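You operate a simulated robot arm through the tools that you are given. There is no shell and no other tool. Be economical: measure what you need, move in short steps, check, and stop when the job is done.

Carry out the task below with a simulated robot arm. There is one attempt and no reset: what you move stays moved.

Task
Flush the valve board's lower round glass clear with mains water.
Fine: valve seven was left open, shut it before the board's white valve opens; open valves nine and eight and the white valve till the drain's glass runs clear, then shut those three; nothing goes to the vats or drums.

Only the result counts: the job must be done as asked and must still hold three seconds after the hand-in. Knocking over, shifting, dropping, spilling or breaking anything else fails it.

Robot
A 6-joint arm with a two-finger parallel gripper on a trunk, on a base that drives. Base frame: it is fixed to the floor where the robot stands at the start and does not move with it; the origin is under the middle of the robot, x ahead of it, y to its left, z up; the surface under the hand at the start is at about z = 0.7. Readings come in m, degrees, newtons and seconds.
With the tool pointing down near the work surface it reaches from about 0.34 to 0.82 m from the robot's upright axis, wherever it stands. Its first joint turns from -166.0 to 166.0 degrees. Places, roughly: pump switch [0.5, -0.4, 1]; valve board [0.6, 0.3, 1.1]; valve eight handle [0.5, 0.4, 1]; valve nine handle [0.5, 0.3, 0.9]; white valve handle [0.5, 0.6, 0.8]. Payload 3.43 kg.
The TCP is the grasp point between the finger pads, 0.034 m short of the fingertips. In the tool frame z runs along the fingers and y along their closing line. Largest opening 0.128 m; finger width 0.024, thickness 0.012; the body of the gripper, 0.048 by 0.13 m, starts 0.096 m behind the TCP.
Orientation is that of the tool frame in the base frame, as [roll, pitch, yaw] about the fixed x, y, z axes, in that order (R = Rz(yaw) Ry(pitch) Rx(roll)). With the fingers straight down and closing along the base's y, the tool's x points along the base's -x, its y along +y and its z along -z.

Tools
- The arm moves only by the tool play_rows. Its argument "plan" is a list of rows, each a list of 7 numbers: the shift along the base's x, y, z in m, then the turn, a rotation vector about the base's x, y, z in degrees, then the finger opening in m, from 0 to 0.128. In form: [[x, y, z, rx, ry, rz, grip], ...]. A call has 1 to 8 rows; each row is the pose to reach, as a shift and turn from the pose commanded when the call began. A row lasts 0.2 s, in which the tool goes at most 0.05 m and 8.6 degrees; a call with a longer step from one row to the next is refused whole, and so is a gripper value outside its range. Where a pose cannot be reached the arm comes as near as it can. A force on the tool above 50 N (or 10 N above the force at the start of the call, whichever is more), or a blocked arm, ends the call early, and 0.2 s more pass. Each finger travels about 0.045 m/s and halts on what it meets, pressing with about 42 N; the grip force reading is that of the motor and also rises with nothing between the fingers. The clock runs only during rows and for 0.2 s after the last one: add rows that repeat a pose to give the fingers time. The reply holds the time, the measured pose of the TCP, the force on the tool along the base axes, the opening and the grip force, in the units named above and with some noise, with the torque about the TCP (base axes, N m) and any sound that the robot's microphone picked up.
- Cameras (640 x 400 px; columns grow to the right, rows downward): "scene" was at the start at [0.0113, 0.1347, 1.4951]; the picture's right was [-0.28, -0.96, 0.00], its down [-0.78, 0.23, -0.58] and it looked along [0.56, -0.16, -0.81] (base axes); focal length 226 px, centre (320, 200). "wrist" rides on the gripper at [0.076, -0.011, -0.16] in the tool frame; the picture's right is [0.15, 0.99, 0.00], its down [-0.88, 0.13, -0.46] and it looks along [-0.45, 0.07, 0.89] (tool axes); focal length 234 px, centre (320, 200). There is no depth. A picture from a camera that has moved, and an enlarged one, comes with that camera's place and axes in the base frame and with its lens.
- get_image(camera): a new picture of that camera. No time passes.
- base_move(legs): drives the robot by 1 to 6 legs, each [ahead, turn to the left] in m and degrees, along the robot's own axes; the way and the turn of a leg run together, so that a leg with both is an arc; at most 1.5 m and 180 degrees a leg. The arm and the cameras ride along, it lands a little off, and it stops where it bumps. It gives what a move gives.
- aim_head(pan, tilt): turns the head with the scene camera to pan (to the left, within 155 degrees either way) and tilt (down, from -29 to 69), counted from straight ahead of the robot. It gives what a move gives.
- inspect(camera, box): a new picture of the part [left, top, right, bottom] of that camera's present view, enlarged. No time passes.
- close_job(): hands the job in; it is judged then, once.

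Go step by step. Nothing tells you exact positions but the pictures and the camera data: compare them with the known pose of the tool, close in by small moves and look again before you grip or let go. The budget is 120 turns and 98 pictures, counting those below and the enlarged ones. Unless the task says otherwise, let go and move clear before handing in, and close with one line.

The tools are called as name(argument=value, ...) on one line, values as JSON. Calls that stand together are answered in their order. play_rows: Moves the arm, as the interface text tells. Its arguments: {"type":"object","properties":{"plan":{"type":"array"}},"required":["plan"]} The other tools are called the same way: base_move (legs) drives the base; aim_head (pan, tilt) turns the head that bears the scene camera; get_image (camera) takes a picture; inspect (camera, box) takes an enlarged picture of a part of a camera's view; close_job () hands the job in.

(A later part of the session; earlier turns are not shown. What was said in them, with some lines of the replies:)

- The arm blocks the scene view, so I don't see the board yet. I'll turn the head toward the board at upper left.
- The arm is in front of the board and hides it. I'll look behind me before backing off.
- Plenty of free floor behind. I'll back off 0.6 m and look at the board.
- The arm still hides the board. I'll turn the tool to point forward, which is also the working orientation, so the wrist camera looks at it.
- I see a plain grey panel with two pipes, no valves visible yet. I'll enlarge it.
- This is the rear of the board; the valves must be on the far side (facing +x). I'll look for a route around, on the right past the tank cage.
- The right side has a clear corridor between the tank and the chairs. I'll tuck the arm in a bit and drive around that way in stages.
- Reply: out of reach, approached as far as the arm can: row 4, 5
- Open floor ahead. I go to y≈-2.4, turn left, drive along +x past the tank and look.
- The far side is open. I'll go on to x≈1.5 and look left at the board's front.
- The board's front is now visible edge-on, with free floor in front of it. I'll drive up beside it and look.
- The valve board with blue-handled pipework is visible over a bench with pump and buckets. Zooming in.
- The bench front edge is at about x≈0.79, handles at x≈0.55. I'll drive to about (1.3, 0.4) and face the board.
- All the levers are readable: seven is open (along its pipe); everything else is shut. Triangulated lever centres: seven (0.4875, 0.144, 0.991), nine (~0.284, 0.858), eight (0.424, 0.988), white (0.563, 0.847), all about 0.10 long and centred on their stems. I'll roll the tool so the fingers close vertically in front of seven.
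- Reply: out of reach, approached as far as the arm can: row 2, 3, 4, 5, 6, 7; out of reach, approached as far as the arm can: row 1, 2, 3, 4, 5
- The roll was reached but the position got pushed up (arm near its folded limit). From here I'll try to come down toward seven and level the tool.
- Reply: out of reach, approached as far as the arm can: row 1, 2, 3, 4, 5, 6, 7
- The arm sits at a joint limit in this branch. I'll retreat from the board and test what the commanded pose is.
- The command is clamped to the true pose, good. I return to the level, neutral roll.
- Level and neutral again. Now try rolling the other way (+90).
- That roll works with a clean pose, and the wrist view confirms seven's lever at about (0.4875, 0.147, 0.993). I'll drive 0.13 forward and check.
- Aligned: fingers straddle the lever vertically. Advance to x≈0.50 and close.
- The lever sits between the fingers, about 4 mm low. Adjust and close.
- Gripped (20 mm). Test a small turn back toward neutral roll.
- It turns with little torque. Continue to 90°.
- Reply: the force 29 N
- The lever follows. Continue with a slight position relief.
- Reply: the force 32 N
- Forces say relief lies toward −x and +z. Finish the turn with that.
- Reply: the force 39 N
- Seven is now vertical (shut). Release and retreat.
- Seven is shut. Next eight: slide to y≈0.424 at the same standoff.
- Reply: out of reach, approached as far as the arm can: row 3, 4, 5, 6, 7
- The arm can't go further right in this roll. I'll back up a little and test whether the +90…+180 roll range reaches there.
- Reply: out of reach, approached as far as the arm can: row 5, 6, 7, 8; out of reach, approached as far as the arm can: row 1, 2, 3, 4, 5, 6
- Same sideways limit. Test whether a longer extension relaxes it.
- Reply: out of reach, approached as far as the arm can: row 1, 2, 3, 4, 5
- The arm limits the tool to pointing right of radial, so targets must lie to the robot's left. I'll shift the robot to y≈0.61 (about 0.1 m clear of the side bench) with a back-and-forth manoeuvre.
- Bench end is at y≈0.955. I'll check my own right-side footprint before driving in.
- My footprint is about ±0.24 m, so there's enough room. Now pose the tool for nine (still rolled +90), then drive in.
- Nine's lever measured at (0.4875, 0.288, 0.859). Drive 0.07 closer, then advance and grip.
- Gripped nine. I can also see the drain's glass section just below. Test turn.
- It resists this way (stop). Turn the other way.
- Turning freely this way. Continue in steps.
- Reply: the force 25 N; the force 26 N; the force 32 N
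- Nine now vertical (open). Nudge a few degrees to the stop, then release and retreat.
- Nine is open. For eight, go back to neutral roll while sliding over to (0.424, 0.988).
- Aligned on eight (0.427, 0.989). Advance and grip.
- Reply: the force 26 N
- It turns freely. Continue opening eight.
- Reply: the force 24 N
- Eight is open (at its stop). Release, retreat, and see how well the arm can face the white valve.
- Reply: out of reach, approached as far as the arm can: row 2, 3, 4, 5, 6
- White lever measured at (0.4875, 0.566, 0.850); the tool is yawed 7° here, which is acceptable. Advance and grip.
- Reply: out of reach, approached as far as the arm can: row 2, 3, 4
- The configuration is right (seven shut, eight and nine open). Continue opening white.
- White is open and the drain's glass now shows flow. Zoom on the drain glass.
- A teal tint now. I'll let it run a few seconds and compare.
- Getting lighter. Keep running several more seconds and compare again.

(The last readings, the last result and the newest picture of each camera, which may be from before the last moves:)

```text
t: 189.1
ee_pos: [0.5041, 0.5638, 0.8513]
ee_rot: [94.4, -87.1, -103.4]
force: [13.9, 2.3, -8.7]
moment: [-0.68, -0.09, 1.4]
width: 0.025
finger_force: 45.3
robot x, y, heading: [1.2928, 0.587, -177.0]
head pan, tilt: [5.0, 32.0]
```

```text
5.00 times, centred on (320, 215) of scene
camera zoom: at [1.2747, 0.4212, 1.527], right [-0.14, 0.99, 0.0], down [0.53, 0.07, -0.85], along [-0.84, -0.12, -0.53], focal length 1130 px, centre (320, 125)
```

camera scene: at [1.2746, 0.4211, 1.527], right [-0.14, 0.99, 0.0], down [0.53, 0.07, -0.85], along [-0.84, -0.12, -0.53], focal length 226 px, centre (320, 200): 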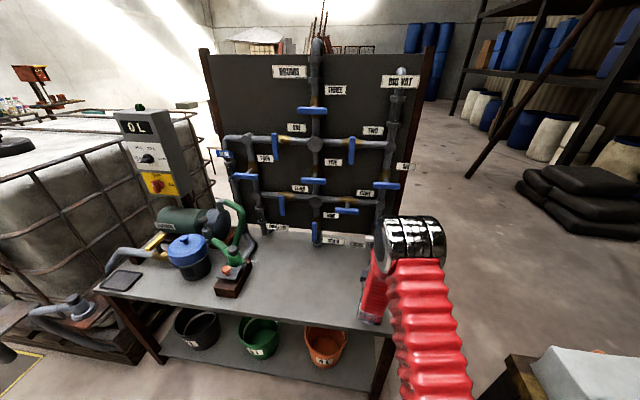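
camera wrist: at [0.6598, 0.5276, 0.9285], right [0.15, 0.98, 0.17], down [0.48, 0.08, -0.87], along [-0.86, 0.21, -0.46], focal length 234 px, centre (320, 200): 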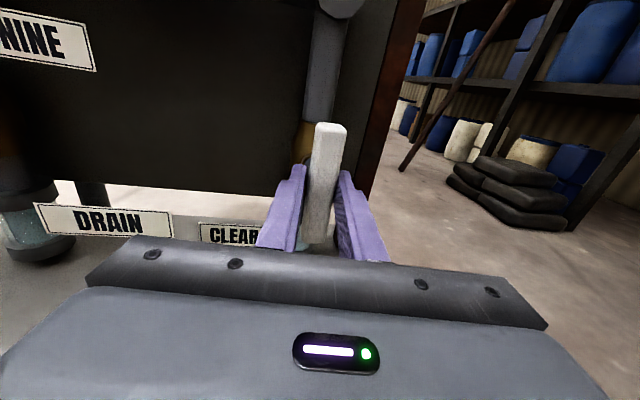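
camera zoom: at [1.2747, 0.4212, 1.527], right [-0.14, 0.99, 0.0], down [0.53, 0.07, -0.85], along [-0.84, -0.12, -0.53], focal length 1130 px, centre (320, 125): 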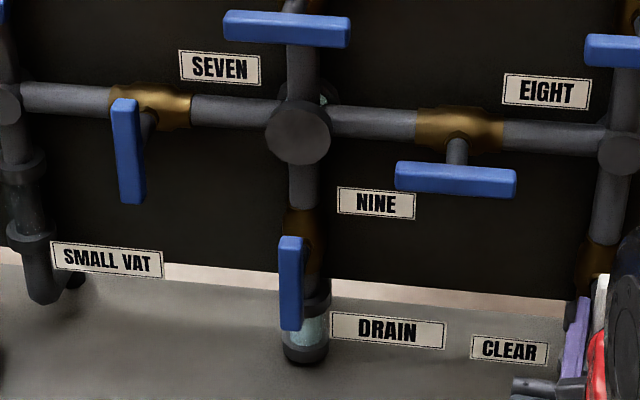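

The tint has been unchanged for over 7 s (pale clear water, in both the drain and round glass). Now shut white by turning back.

play_rows(plan=[[0, 0, 0, -8, 1.1, 0, 0.01], [0, 0, 0, -16, 2.3, 0, 0.01], [0, 0, 0, -24, 3.4, 0, 0.01], [0, 0, 0, -32, 4.6, 0, 0.01], [0, 0, 0, -40, 5.7, 0, 0.01], [0, 0, 0, -48, 6.9, 0, 0.01]])

play_rows(plan=[[0, 0, 0, -8, 1.1, 0, 0.01], [0, 0, 0, -16, 2.3, 0, 0.01], [0, 0, 0, -24, 3.4, 0, 0.01], [0, 0, 0, -32, 4.6, 0, 0.01], [0, 0, 0, -40, 5.7, 0, 0.01]])

play_rows(plan=[[0, 0, 0, -4, 0.6, 0, 0.01], [0, 0, 0, -8, 1.1, 0, 0.01]])

get_image(camera="wrist")

```text
t: 190.5
ee_pos: [0.504, 0.566, 0.8501]
ee_rot: [-90.5, -44.4, 81.8]
force: [6.9, 10.0, -0.8]
moment: [0.0, 0.28, 1.81]
width: 0.0231
finger_force: 44.6
robot x, y, heading: [1.2931, 0.5889, -177.0]
head pan, tilt: [5.0, 32.0]
```

```text
t: 191.7
ee_pos: [0.5036, 0.5635, 0.8503]
ee_rot: [-90.6, -4.0, 81.5]
force: [-1.6, 10.6, -8.9]
moment: [-0.02, 0.54, 0.4]
width: 0.021
finger_force: 45.2
robot x, y, heading: [1.2975, 0.5876, -177.0]
head pan, tilt: [5.0, 32.0]
```

```text
t: 192.3
ee_pos: [0.5036, 0.5626, 0.85]
ee_rot: [-90.6, 3.9, 81.6]
force: [-4.9, 5.7, -11.7]
moment: [1.7, 0.75, 0.53]
width: 0.0219
finger_force: 45.3
robot x, y, heading: [1.2969, 0.5923, -177.0]
head pan, tilt: [5.0, 32.0]
```

```text
33 pictures are left
camera wrist: at [0.6733, 0.6153, 0.859], right [0.02, 0.08, -1.0], down [0.32, -0.94, -0.06], along [-0.95, -0.32, -0.05], focal length 234 px, centre (320, 200)
```

wrist: 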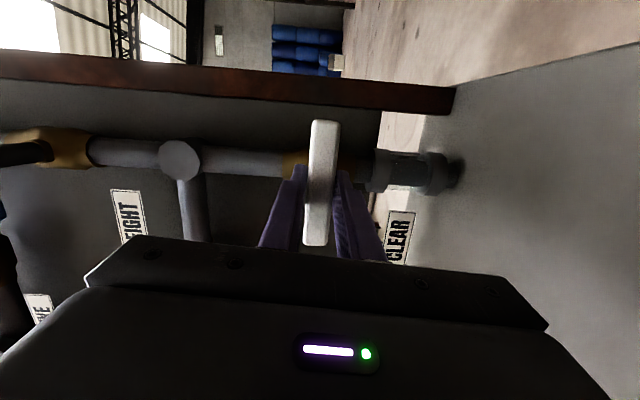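

White is shut at its stop. Release, retreat, and go to eight.

play_rows(plan=[[0, 0, 0, 0, 0, 0, 0.04], [0, 0, 0, 0, 0, 0, 0.06], [0, 0, 0, 0, 0, 0, 0.06], [0.04, -0.003, 0, 0, 0, 0, 0.07], [0.085, -0.008, 0, 4, 0, 0, 0.08]])

play_rows(plan=[[0, -0.03, 0.03, 0, 0, 2, 0.08], [0, -0.06, 0.06, 0, 0, 4, 0.08], [0, -0.09, 0.09, 0, 0, 6, 0.08], [0, -0.11, 0.12, 0, 0, 8, 0.08], [0, -0.13, 0.139, 0, 0, 8.6, 0.08]])

get_image(camera="wrist")

```text
t: 193.5
ee_pos: [0.5886, 0.5554, 0.849]
ee_rot: [-89.9, 0.1, 82.0]
force: [-0.6, 0.1, -0.2]
moment: [0.01, -0.01, 0.03]
width: 0.0799
finger_force: 0.0
robot x, y, heading: [1.2931, 0.5889, -177.0]
head pan, tilt: [5.0, 32.0]
```

```text
t: 194.7
ee_pos: [0.5895, 0.4232, 0.9895]
ee_rot: [-90.0, -0.1, 90.7]
force: [-0.1, 0.6, 0.1]
moment: [-0.02, 0.02, -0.03]
width: 0.08
finger_force: 0.0
robot x, y, heading: [1.2916, 0.588, -176.6]
head pan, tilt: [5.0, 32.0]
```

```text
32 pictures are left
camera wrist: at [0.7489, 0.5012, 1.0019], right [0.0, 0.15, -0.99], down [0.47, -0.87, -0.13], along [-0.88, -0.46, -0.07], focal length 234 px, centre (320, 200)
```

wrist: 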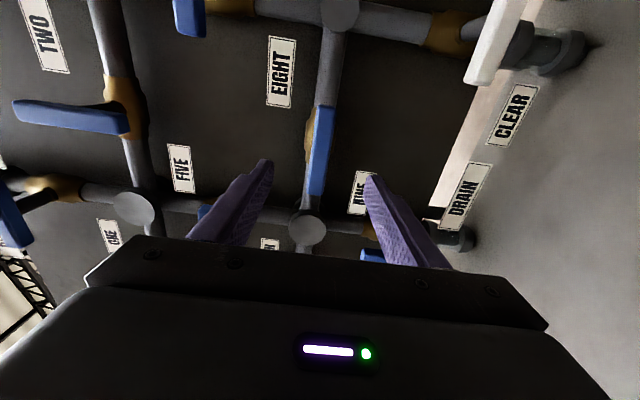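

Aligned on eight. Advance, grip and turn it back (−90°).

play_rows(plan=[[-0.03, 0.004, -0.001, 0, 0, 0, 0.08], [-0.06, 0.004, -0.001, 0, 0, 0, 0.06], [-0.088, 0.004, -0.001, 0, 0, 0, 0.045], [-0.088, 0.004, -0.001, 0, 0, 0, 0.035], [-0.088, 0.004, -0.001, 0, 0, 0, 0.02], [-0.088, 0.004, -0.001, 0, 0, 0, 0.01], [-0.088, 0.004, -0.001, 0, 0, 0, 0.01]])

play_rows(plan=[[0, 0, 0, -8, 0, 0, 0.01], [0, 0, 0, -16, 0, 0, 0.01], [0, 0, 0, -24, 0, 0, 0.01], [0, 0, 0, -32, 0, 0, 0.01], [0, 0, 0, -40, 0, 0, 0.01]])

play_rows(plan=[[0, 0, 0, -8, 0, 0, 0.01], [0, 0, 0, -16, 0, 0, 0.01], [0, 0, 0, -24, 0, 0, 0.01], [0, 0, 0, -32, 0, 0, 0.01], [0, 0, 0, -40, 0, 0, 0.01], [0, 0, 0, -48, 0, 0, 0.01]])

play_rows(plan=[[0, 0, 0, -3, 0, 0, 0.01], [0, 0, 0, -6, 0, 0, 0.01]])

get_image(camera="wrist")

```text
t: 196.3
ee_pos: [0.5009, 0.4266, 0.9897]
ee_rot: [-89.8, -0.1, 90.7]
force: [-3.7, -2.6, 10.0]
moment: [-0.04, -0.36, -0.16]
width: 0.0209
finger_force: 45.3
robot x, y, heading: [1.2932, 0.5901, -176.7]
head pan, tilt: [5.0, 32.0]
```

```text
t: 197.5
ee_pos: [0.501, 0.4273, 0.9888]
ee_rot: [-89.4, 40.1, 90.9]
force: [-27.8, -15.1, 3.7]
moment: [0.0, 0.79, -0.39]
width: 0.0203
finger_force: 45.5
robot x, y, heading: [1.2969, 0.5933, -176.9]
head pan, tilt: [5.0, 32.0]
```

```text
t: 198.9
ee_pos: [0.5019, 0.426, 0.9845]
ee_rot: [-82.6, 88.0, 97.7]
force: [-5.8, -37.5, -20.9]
moment: [0.15, 0.73, -0.42]
width: 0.0209
finger_force: 44.8
robot x, y, heading: [1.2952, 0.5874, -176.9]
head pan, tilt: [5.0, 32.0]
```

```text
t: 199.5
ee_pos: [0.5019, 0.4262, 0.9859]
ee_rot: [86.3, 86.3, -93.7]
force: [13.7, -32.2, -26.4]
moment: [1.38, 0.48, -0.56]
width: 0.0218
finger_force: 45.2
robot x, y, heading: [1.2972, 0.5861, -176.9]
head pan, tilt: [5.0, 32.0]
```

```text
31 pictures are left
camera wrist: at [0.6617, 0.4323, 0.9101], right [0.0, -1.0, -0.08], down [0.46, -0.07, 0.89], along [-0.89, -0.04, 0.46], focal length 234 px, centre (320, 200)
```

wrist: 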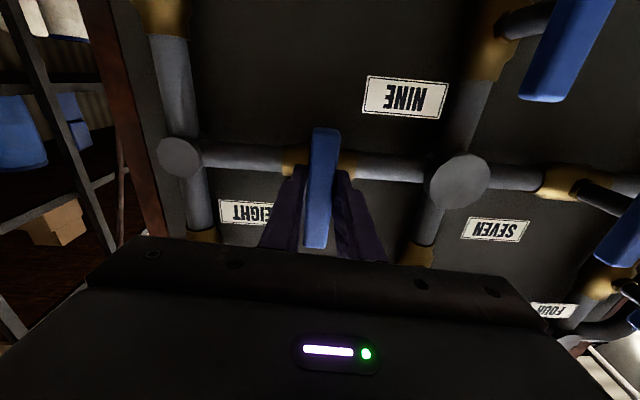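

Eight is shut at its stop. Release, retreat, and roll round to 180° in front of nine.

play_rows(plan=[[0, 0, 0, 0, 0, 0, 0.04], [0, 0, 0, 0, 0, 0, 0.06], [0, 0, 0, 0, 0, 0, 0.06], [0.04, 0, 0, 0, 0, 0, 0.07], [0.088, 0, 0, 4, 0, 0, 0.08]])

play_rows(plan=[[0.005, -0.01, 0, 8.5, 0, 0, 0.08], [0.005, -0.02, 0, 17, 0, 0, 0.08], [0.005, -0.03, 0, 25.5, 0, 0, 0.08], [0.005, -0.04, -0.015, 34, 0, 0, 0.08], [0.005, -0.05, -0.03, 42.5, 0, 0, 0.08], [0.005, -0.06, -0.045, 51, 0, 0, 0.08], [0.005, -0.07, -0.06, 59.5, 0, 0, 0.08], [0.005, -0.08, -0.075, 68, 0, 0, 0.08]])

play_rows(plan=[[0, -0.01, -0.01, 8.5, 0, 0, 0.08], [0, -0.02, -0.02, 17, 0, 0, 0.08], [0, -0.03, -0.03, 25.5, 0, 0, 0.08], [0, -0.04, -0.04, 34, 0, 0, 0.08], [0, -0.05, -0.05, 42.5, 0, 0, 0.08], [0, -0.058, -0.05, 51, 0, 0, 0.08], [0, -0.058, -0.05, 59.5, 0, 0, 0.08], [0, -0.058, -0.05, 68, 0, 0, 0.08]])

play_rows(plan=[[0, 0, 0, 8.5, 0, 0, 0.08], [0, 0, 0, 17, 0, 0, 0.08], [0, 0, 0, 25.5, 0, 0, 0.08], [0, 0, 0, 34, 0, 0, 0.08], [0, 0, 0, 42, 0, 0, 0.08]])

get_image(camera="wrist")

```text
t: 200.7
ee_pos: [0.5908, 0.4292, 0.9909]
ee_rot: [-2.1, 89.4, 177.8]
force: [-0.5, -0.2, 0.9]
moment: [0.0, 0.01, -0.01]
width: 0.0798
finger_force: 0.1
robot x, y, heading: [1.2924, 0.5887, -177.1]
head pan, tilt: [5.0, 32.0]
```

```text
t: 202.5
ee_pos: [0.5928, 0.3467, 0.913]
ee_rot: [-89.7, 21.9, 90.6]
force: [0.0, 0.2, 0.7]
moment: [0.0, 0.01, -0.03]
width: 0.0801
finger_force: 0.1
robot x, y, heading: [1.2927, 0.5897, -177.0]
head pan, tilt: [5.0, 32.0]
```

```text
t: 204.3
ee_pos: [0.5955, 0.2912, 0.8638]
ee_rot: [-90.7, -46.2, 91.0]
force: [-0.7, 0.4, 0.1]
moment: [0.0, 0.03, 0.0]
width: 0.08
finger_force: 0.1
robot x, y, heading: [1.2958, 0.5866, -176.9]
head pan, tilt: [5.0, 32.0]
```

```text
t: 205.5
ee_pos: [0.5947, 0.2924, 0.864]
ee_rot: [-110.2, -88.0, 110.3]
force: [-0.5, 0.1, 0.0]
moment: [0.0, -0.02, 0.02]
width: 0.0801
finger_force: 0.1
robot x, y, heading: [1.2935, 0.5861, -176.9]
head pan, tilt: [5.0, 32.0]
```

```text
30 pictures are left
camera wrist: at [0.7535, 0.2833, 0.9429], right [0.0, 0.99, 0.11], down [0.47, 0.1, -0.88], along [-0.88, 0.05, -0.46], focal length 234 px, centre (320, 200)
```

wrist: 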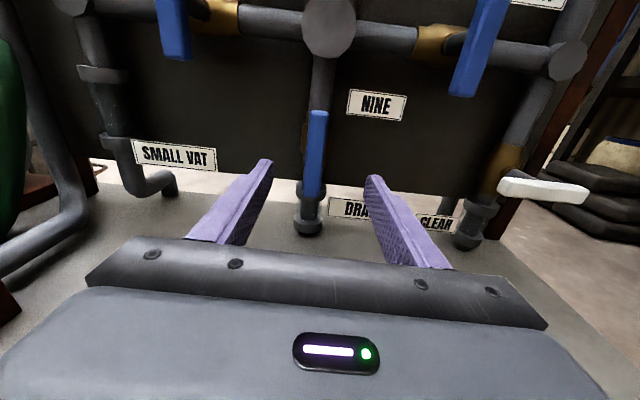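

Aligned on nine. Advance, grip and turn it back shut.

play_rows(plan=[[-0.03, -0.005, -0.002, 2, 0, 0, 0.08], [-0.06, -0.005, -0.002, 2, 0, 0, 0.06], [-0.092, -0.005, -0.002, 2, 0, 0, 0.045], [-0.092, -0.005, -0.002, 2, 0, 0, 0.035], [-0.092, -0.005, -0.002, 2, 0, 0, 0.02], [-0.092, -0.005, -0.002, 2, 0, 0, 0.01], [-0.092, -0.005, -0.002, 2, 0, 0, 0.01]])

play_rows(plan=[[0, 0, 0, -8, 0, 0, 0.01], [0, 0, 0, -16, 0, 0, 0.01], [0, 0, 0, -24, 0, 0, 0.01], [0, 0, 0, -32, 0, 0, 0.01], [0, 0, 0, -40, 0, 0, 0.01]])

play_rows(plan=[[0, 0, 0, -8, 0, 0, 0.01], [0, 0, 0, -16, 0, 0, 0.01], [0, 0, 0, -24, 0, 0, 0.01], [0, 0, 0, -32, 0, 0, 0.01], [0, 0, 0, -40, 0, 0, 0.01], [0, 0, 0, -48, 0, 0, 0.01]])

play_rows(plan=[[0, 0, 0, -3, 0, 0, 0.01], [0, 0, 0, -6, 0, 0, 0.01]])

get_image(camera="wrist")

```text
t: 207.1
ee_pos: [0.5007, 0.2859, 0.8604]
ee_rot: [-178.9, -89.3, 178.8]
force: [-0.7, 8.3, -1.5]
moment: [0.01, 0.21, -0.96]
width: 0.0206
finger_force: 44.9
robot x, y, heading: [1.2977, 0.5911, -177.0]
head pan, tilt: [5.0, 32.0]
```

```text
t: 208.3
ee_pos: [0.5012, 0.2866, 0.8618]
ee_rot: [-90.9, -49.9, 91.1]
force: [-23.1, 3.2, -10.5]
moment: [0.16, -0.73, -0.79]
width: 0.0199
finger_force: 44.2
robot x, y, heading: [1.2957, 0.5886, -177.0]
head pan, tilt: [5.0, 32.0]
```

```text
t: 209.7
ee_pos: [0.502, 0.2874, 0.8611]
ee_rot: [-90.2, -1.9, 90.6]
force: [-7.1, 13.0, -17.1]
moment: [-0.03, 0.35, 0.22]
width: 0.0204
finger_force: 45.1
robot x, y, heading: [1.2939, 0.5896, -177.2]
head pan, tilt: [5.0, 32.0]
```

```text
t: 210.3
ee_pos: [0.5017, 0.2854, 0.8612]
ee_rot: [-90.1, 3.9, 90.6]
force: [-6.6, 13.9, -20.7]
moment: [1.49, 0.64, 0.37]
width: 0.022
finger_force: 44.8
robot x, y, heading: [1.2937, 0.5897, -176.9]
head pan, tilt: [5.0, 32.0]
```

```text
29 pictures are left
camera wrist: at [0.6608, 0.3645, 0.8674], right [0.0, 0.08, -1.0], down [0.47, -0.88, -0.07], along [-0.88, -0.46, -0.04], focal length 234 px, centre (320, 200)
```

wrist: 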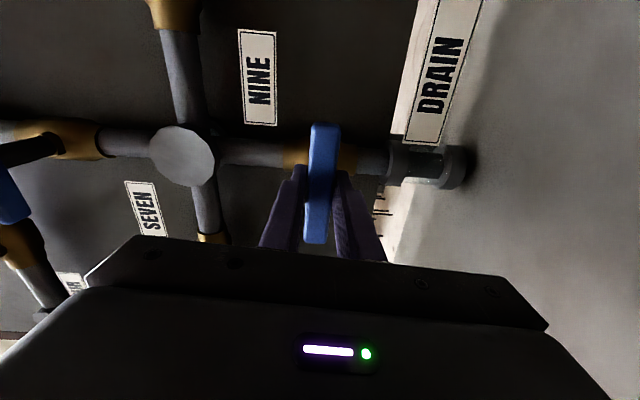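

Nine is shut at its stop. Release, retreat well clear, back the base off and inspect the whole board.

play_rows(plan=[[0, 0, 0, 0, 0, 0, 0.04], [0, 0, 0, 0, 0, 0, 0.06], [0, 0, 0, 0, 0, 0, 0.06], [0.04, 0, 0, 0, 0, 0, 0.07], [0.088, 0, 0, 0, 0, 0, 0.08]])

base_move(legs=[[-0.25, 0]])

inspect(camera="scene", box=[190, 40, 450, 260])

inspect(camera="wrist", box=[0, 0, 440, 240])

```text
t: 211.5
ee_pos: [0.5898, 0.2865, 0.8639]
ee_rot: [-89.9, 4.1, 90.7]
force: [0.1, -0.3, 0.0]
moment: [-0.03, -0.04, 0.0]
width: 0.0802
finger_force: 0.0
robot x, y, heading: [1.2902, 0.5929, -176.9]
head pan, tilt: [5.0, 32.0]
```

```text
t: 213.7
ee_pos: [0.8385, 0.2995, 0.8652]
ee_rot: [-89.9, 4.0, 90.7]
force: [-0.1, 0.8, -1.2]
moment: [-0.03, 0.0, -0.02]
width: 0.0801
finger_force: 0.0
robot x, y, heading: [1.5429, 0.6042, -177.3]
head pan, tilt: [5.0, 32.0]
```

```text
1.82 times, centred on (320, 150) of scene
camera zoom: at [1.5249, 0.4344, 1.527], right [-0.14, 0.99, 0.0], down [0.53, 0.07, -0.85], along [-0.84, -0.12, -0.53], focal length 411 px, centre (320, 291)
```

zoom: 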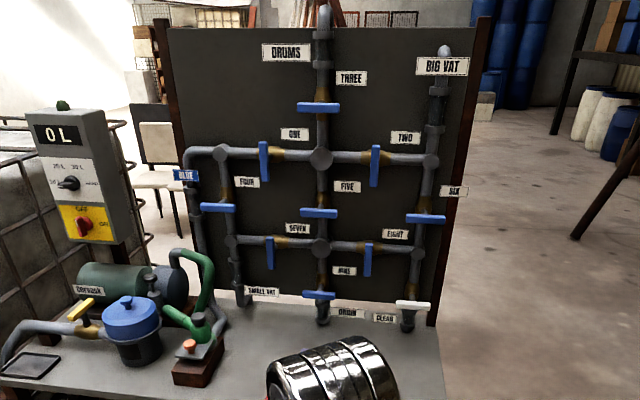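

```text
1.45 times, centred on (220, 120) of wrist
camera zoom: at [0.9986, 0.3783, 0.8709], right [0.0, 0.08, -1.0], down [0.47, -0.88, -0.07], along [-0.88, -0.47, -0.03], focal length 341 px, centre (466, 316)
```

zoom: 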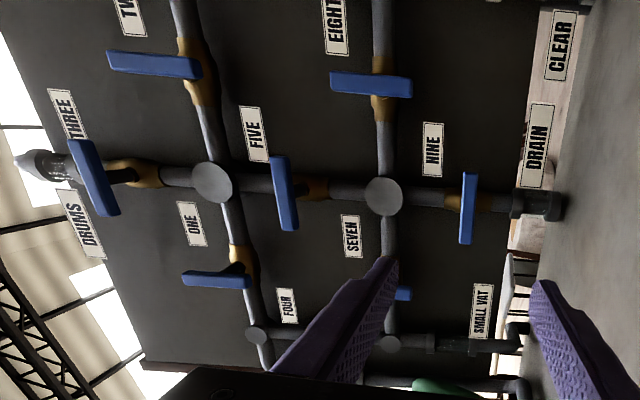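

All levers are across their pipes (shut). One last look at the lower round glass and drain.

inspect(camera="scene", box=[295, 165, 345, 225])

```text
6.67 times, centred on (320, 195) of scene
camera zoom: at [1.5249, 0.4344, 1.527], right [-0.14, 0.99, 0.0], down [0.53, 0.07, -0.85], along [-0.84, -0.12, -0.53], focal length 1507 px, centre (320, 233)
```

zoom: 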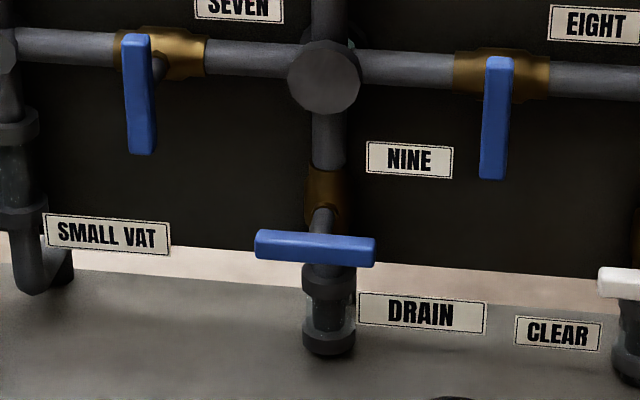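

The round glass shows the same pale clear water, the drain has stopped, all valves are shut and the robot is clear.

close_job()

```text
The job is handed in.
```

The lower round glass is flushed and now holds clear water. I shut valve seven before the white valve opened. The drain's glass stayed unchanged at a pale clear tint for about 7 seconds before I shut the white valve, then eight, then nine. Every valve on the board now reads shut, no vat or drum valve was opened, and I saw nothing knocked over or spilled.
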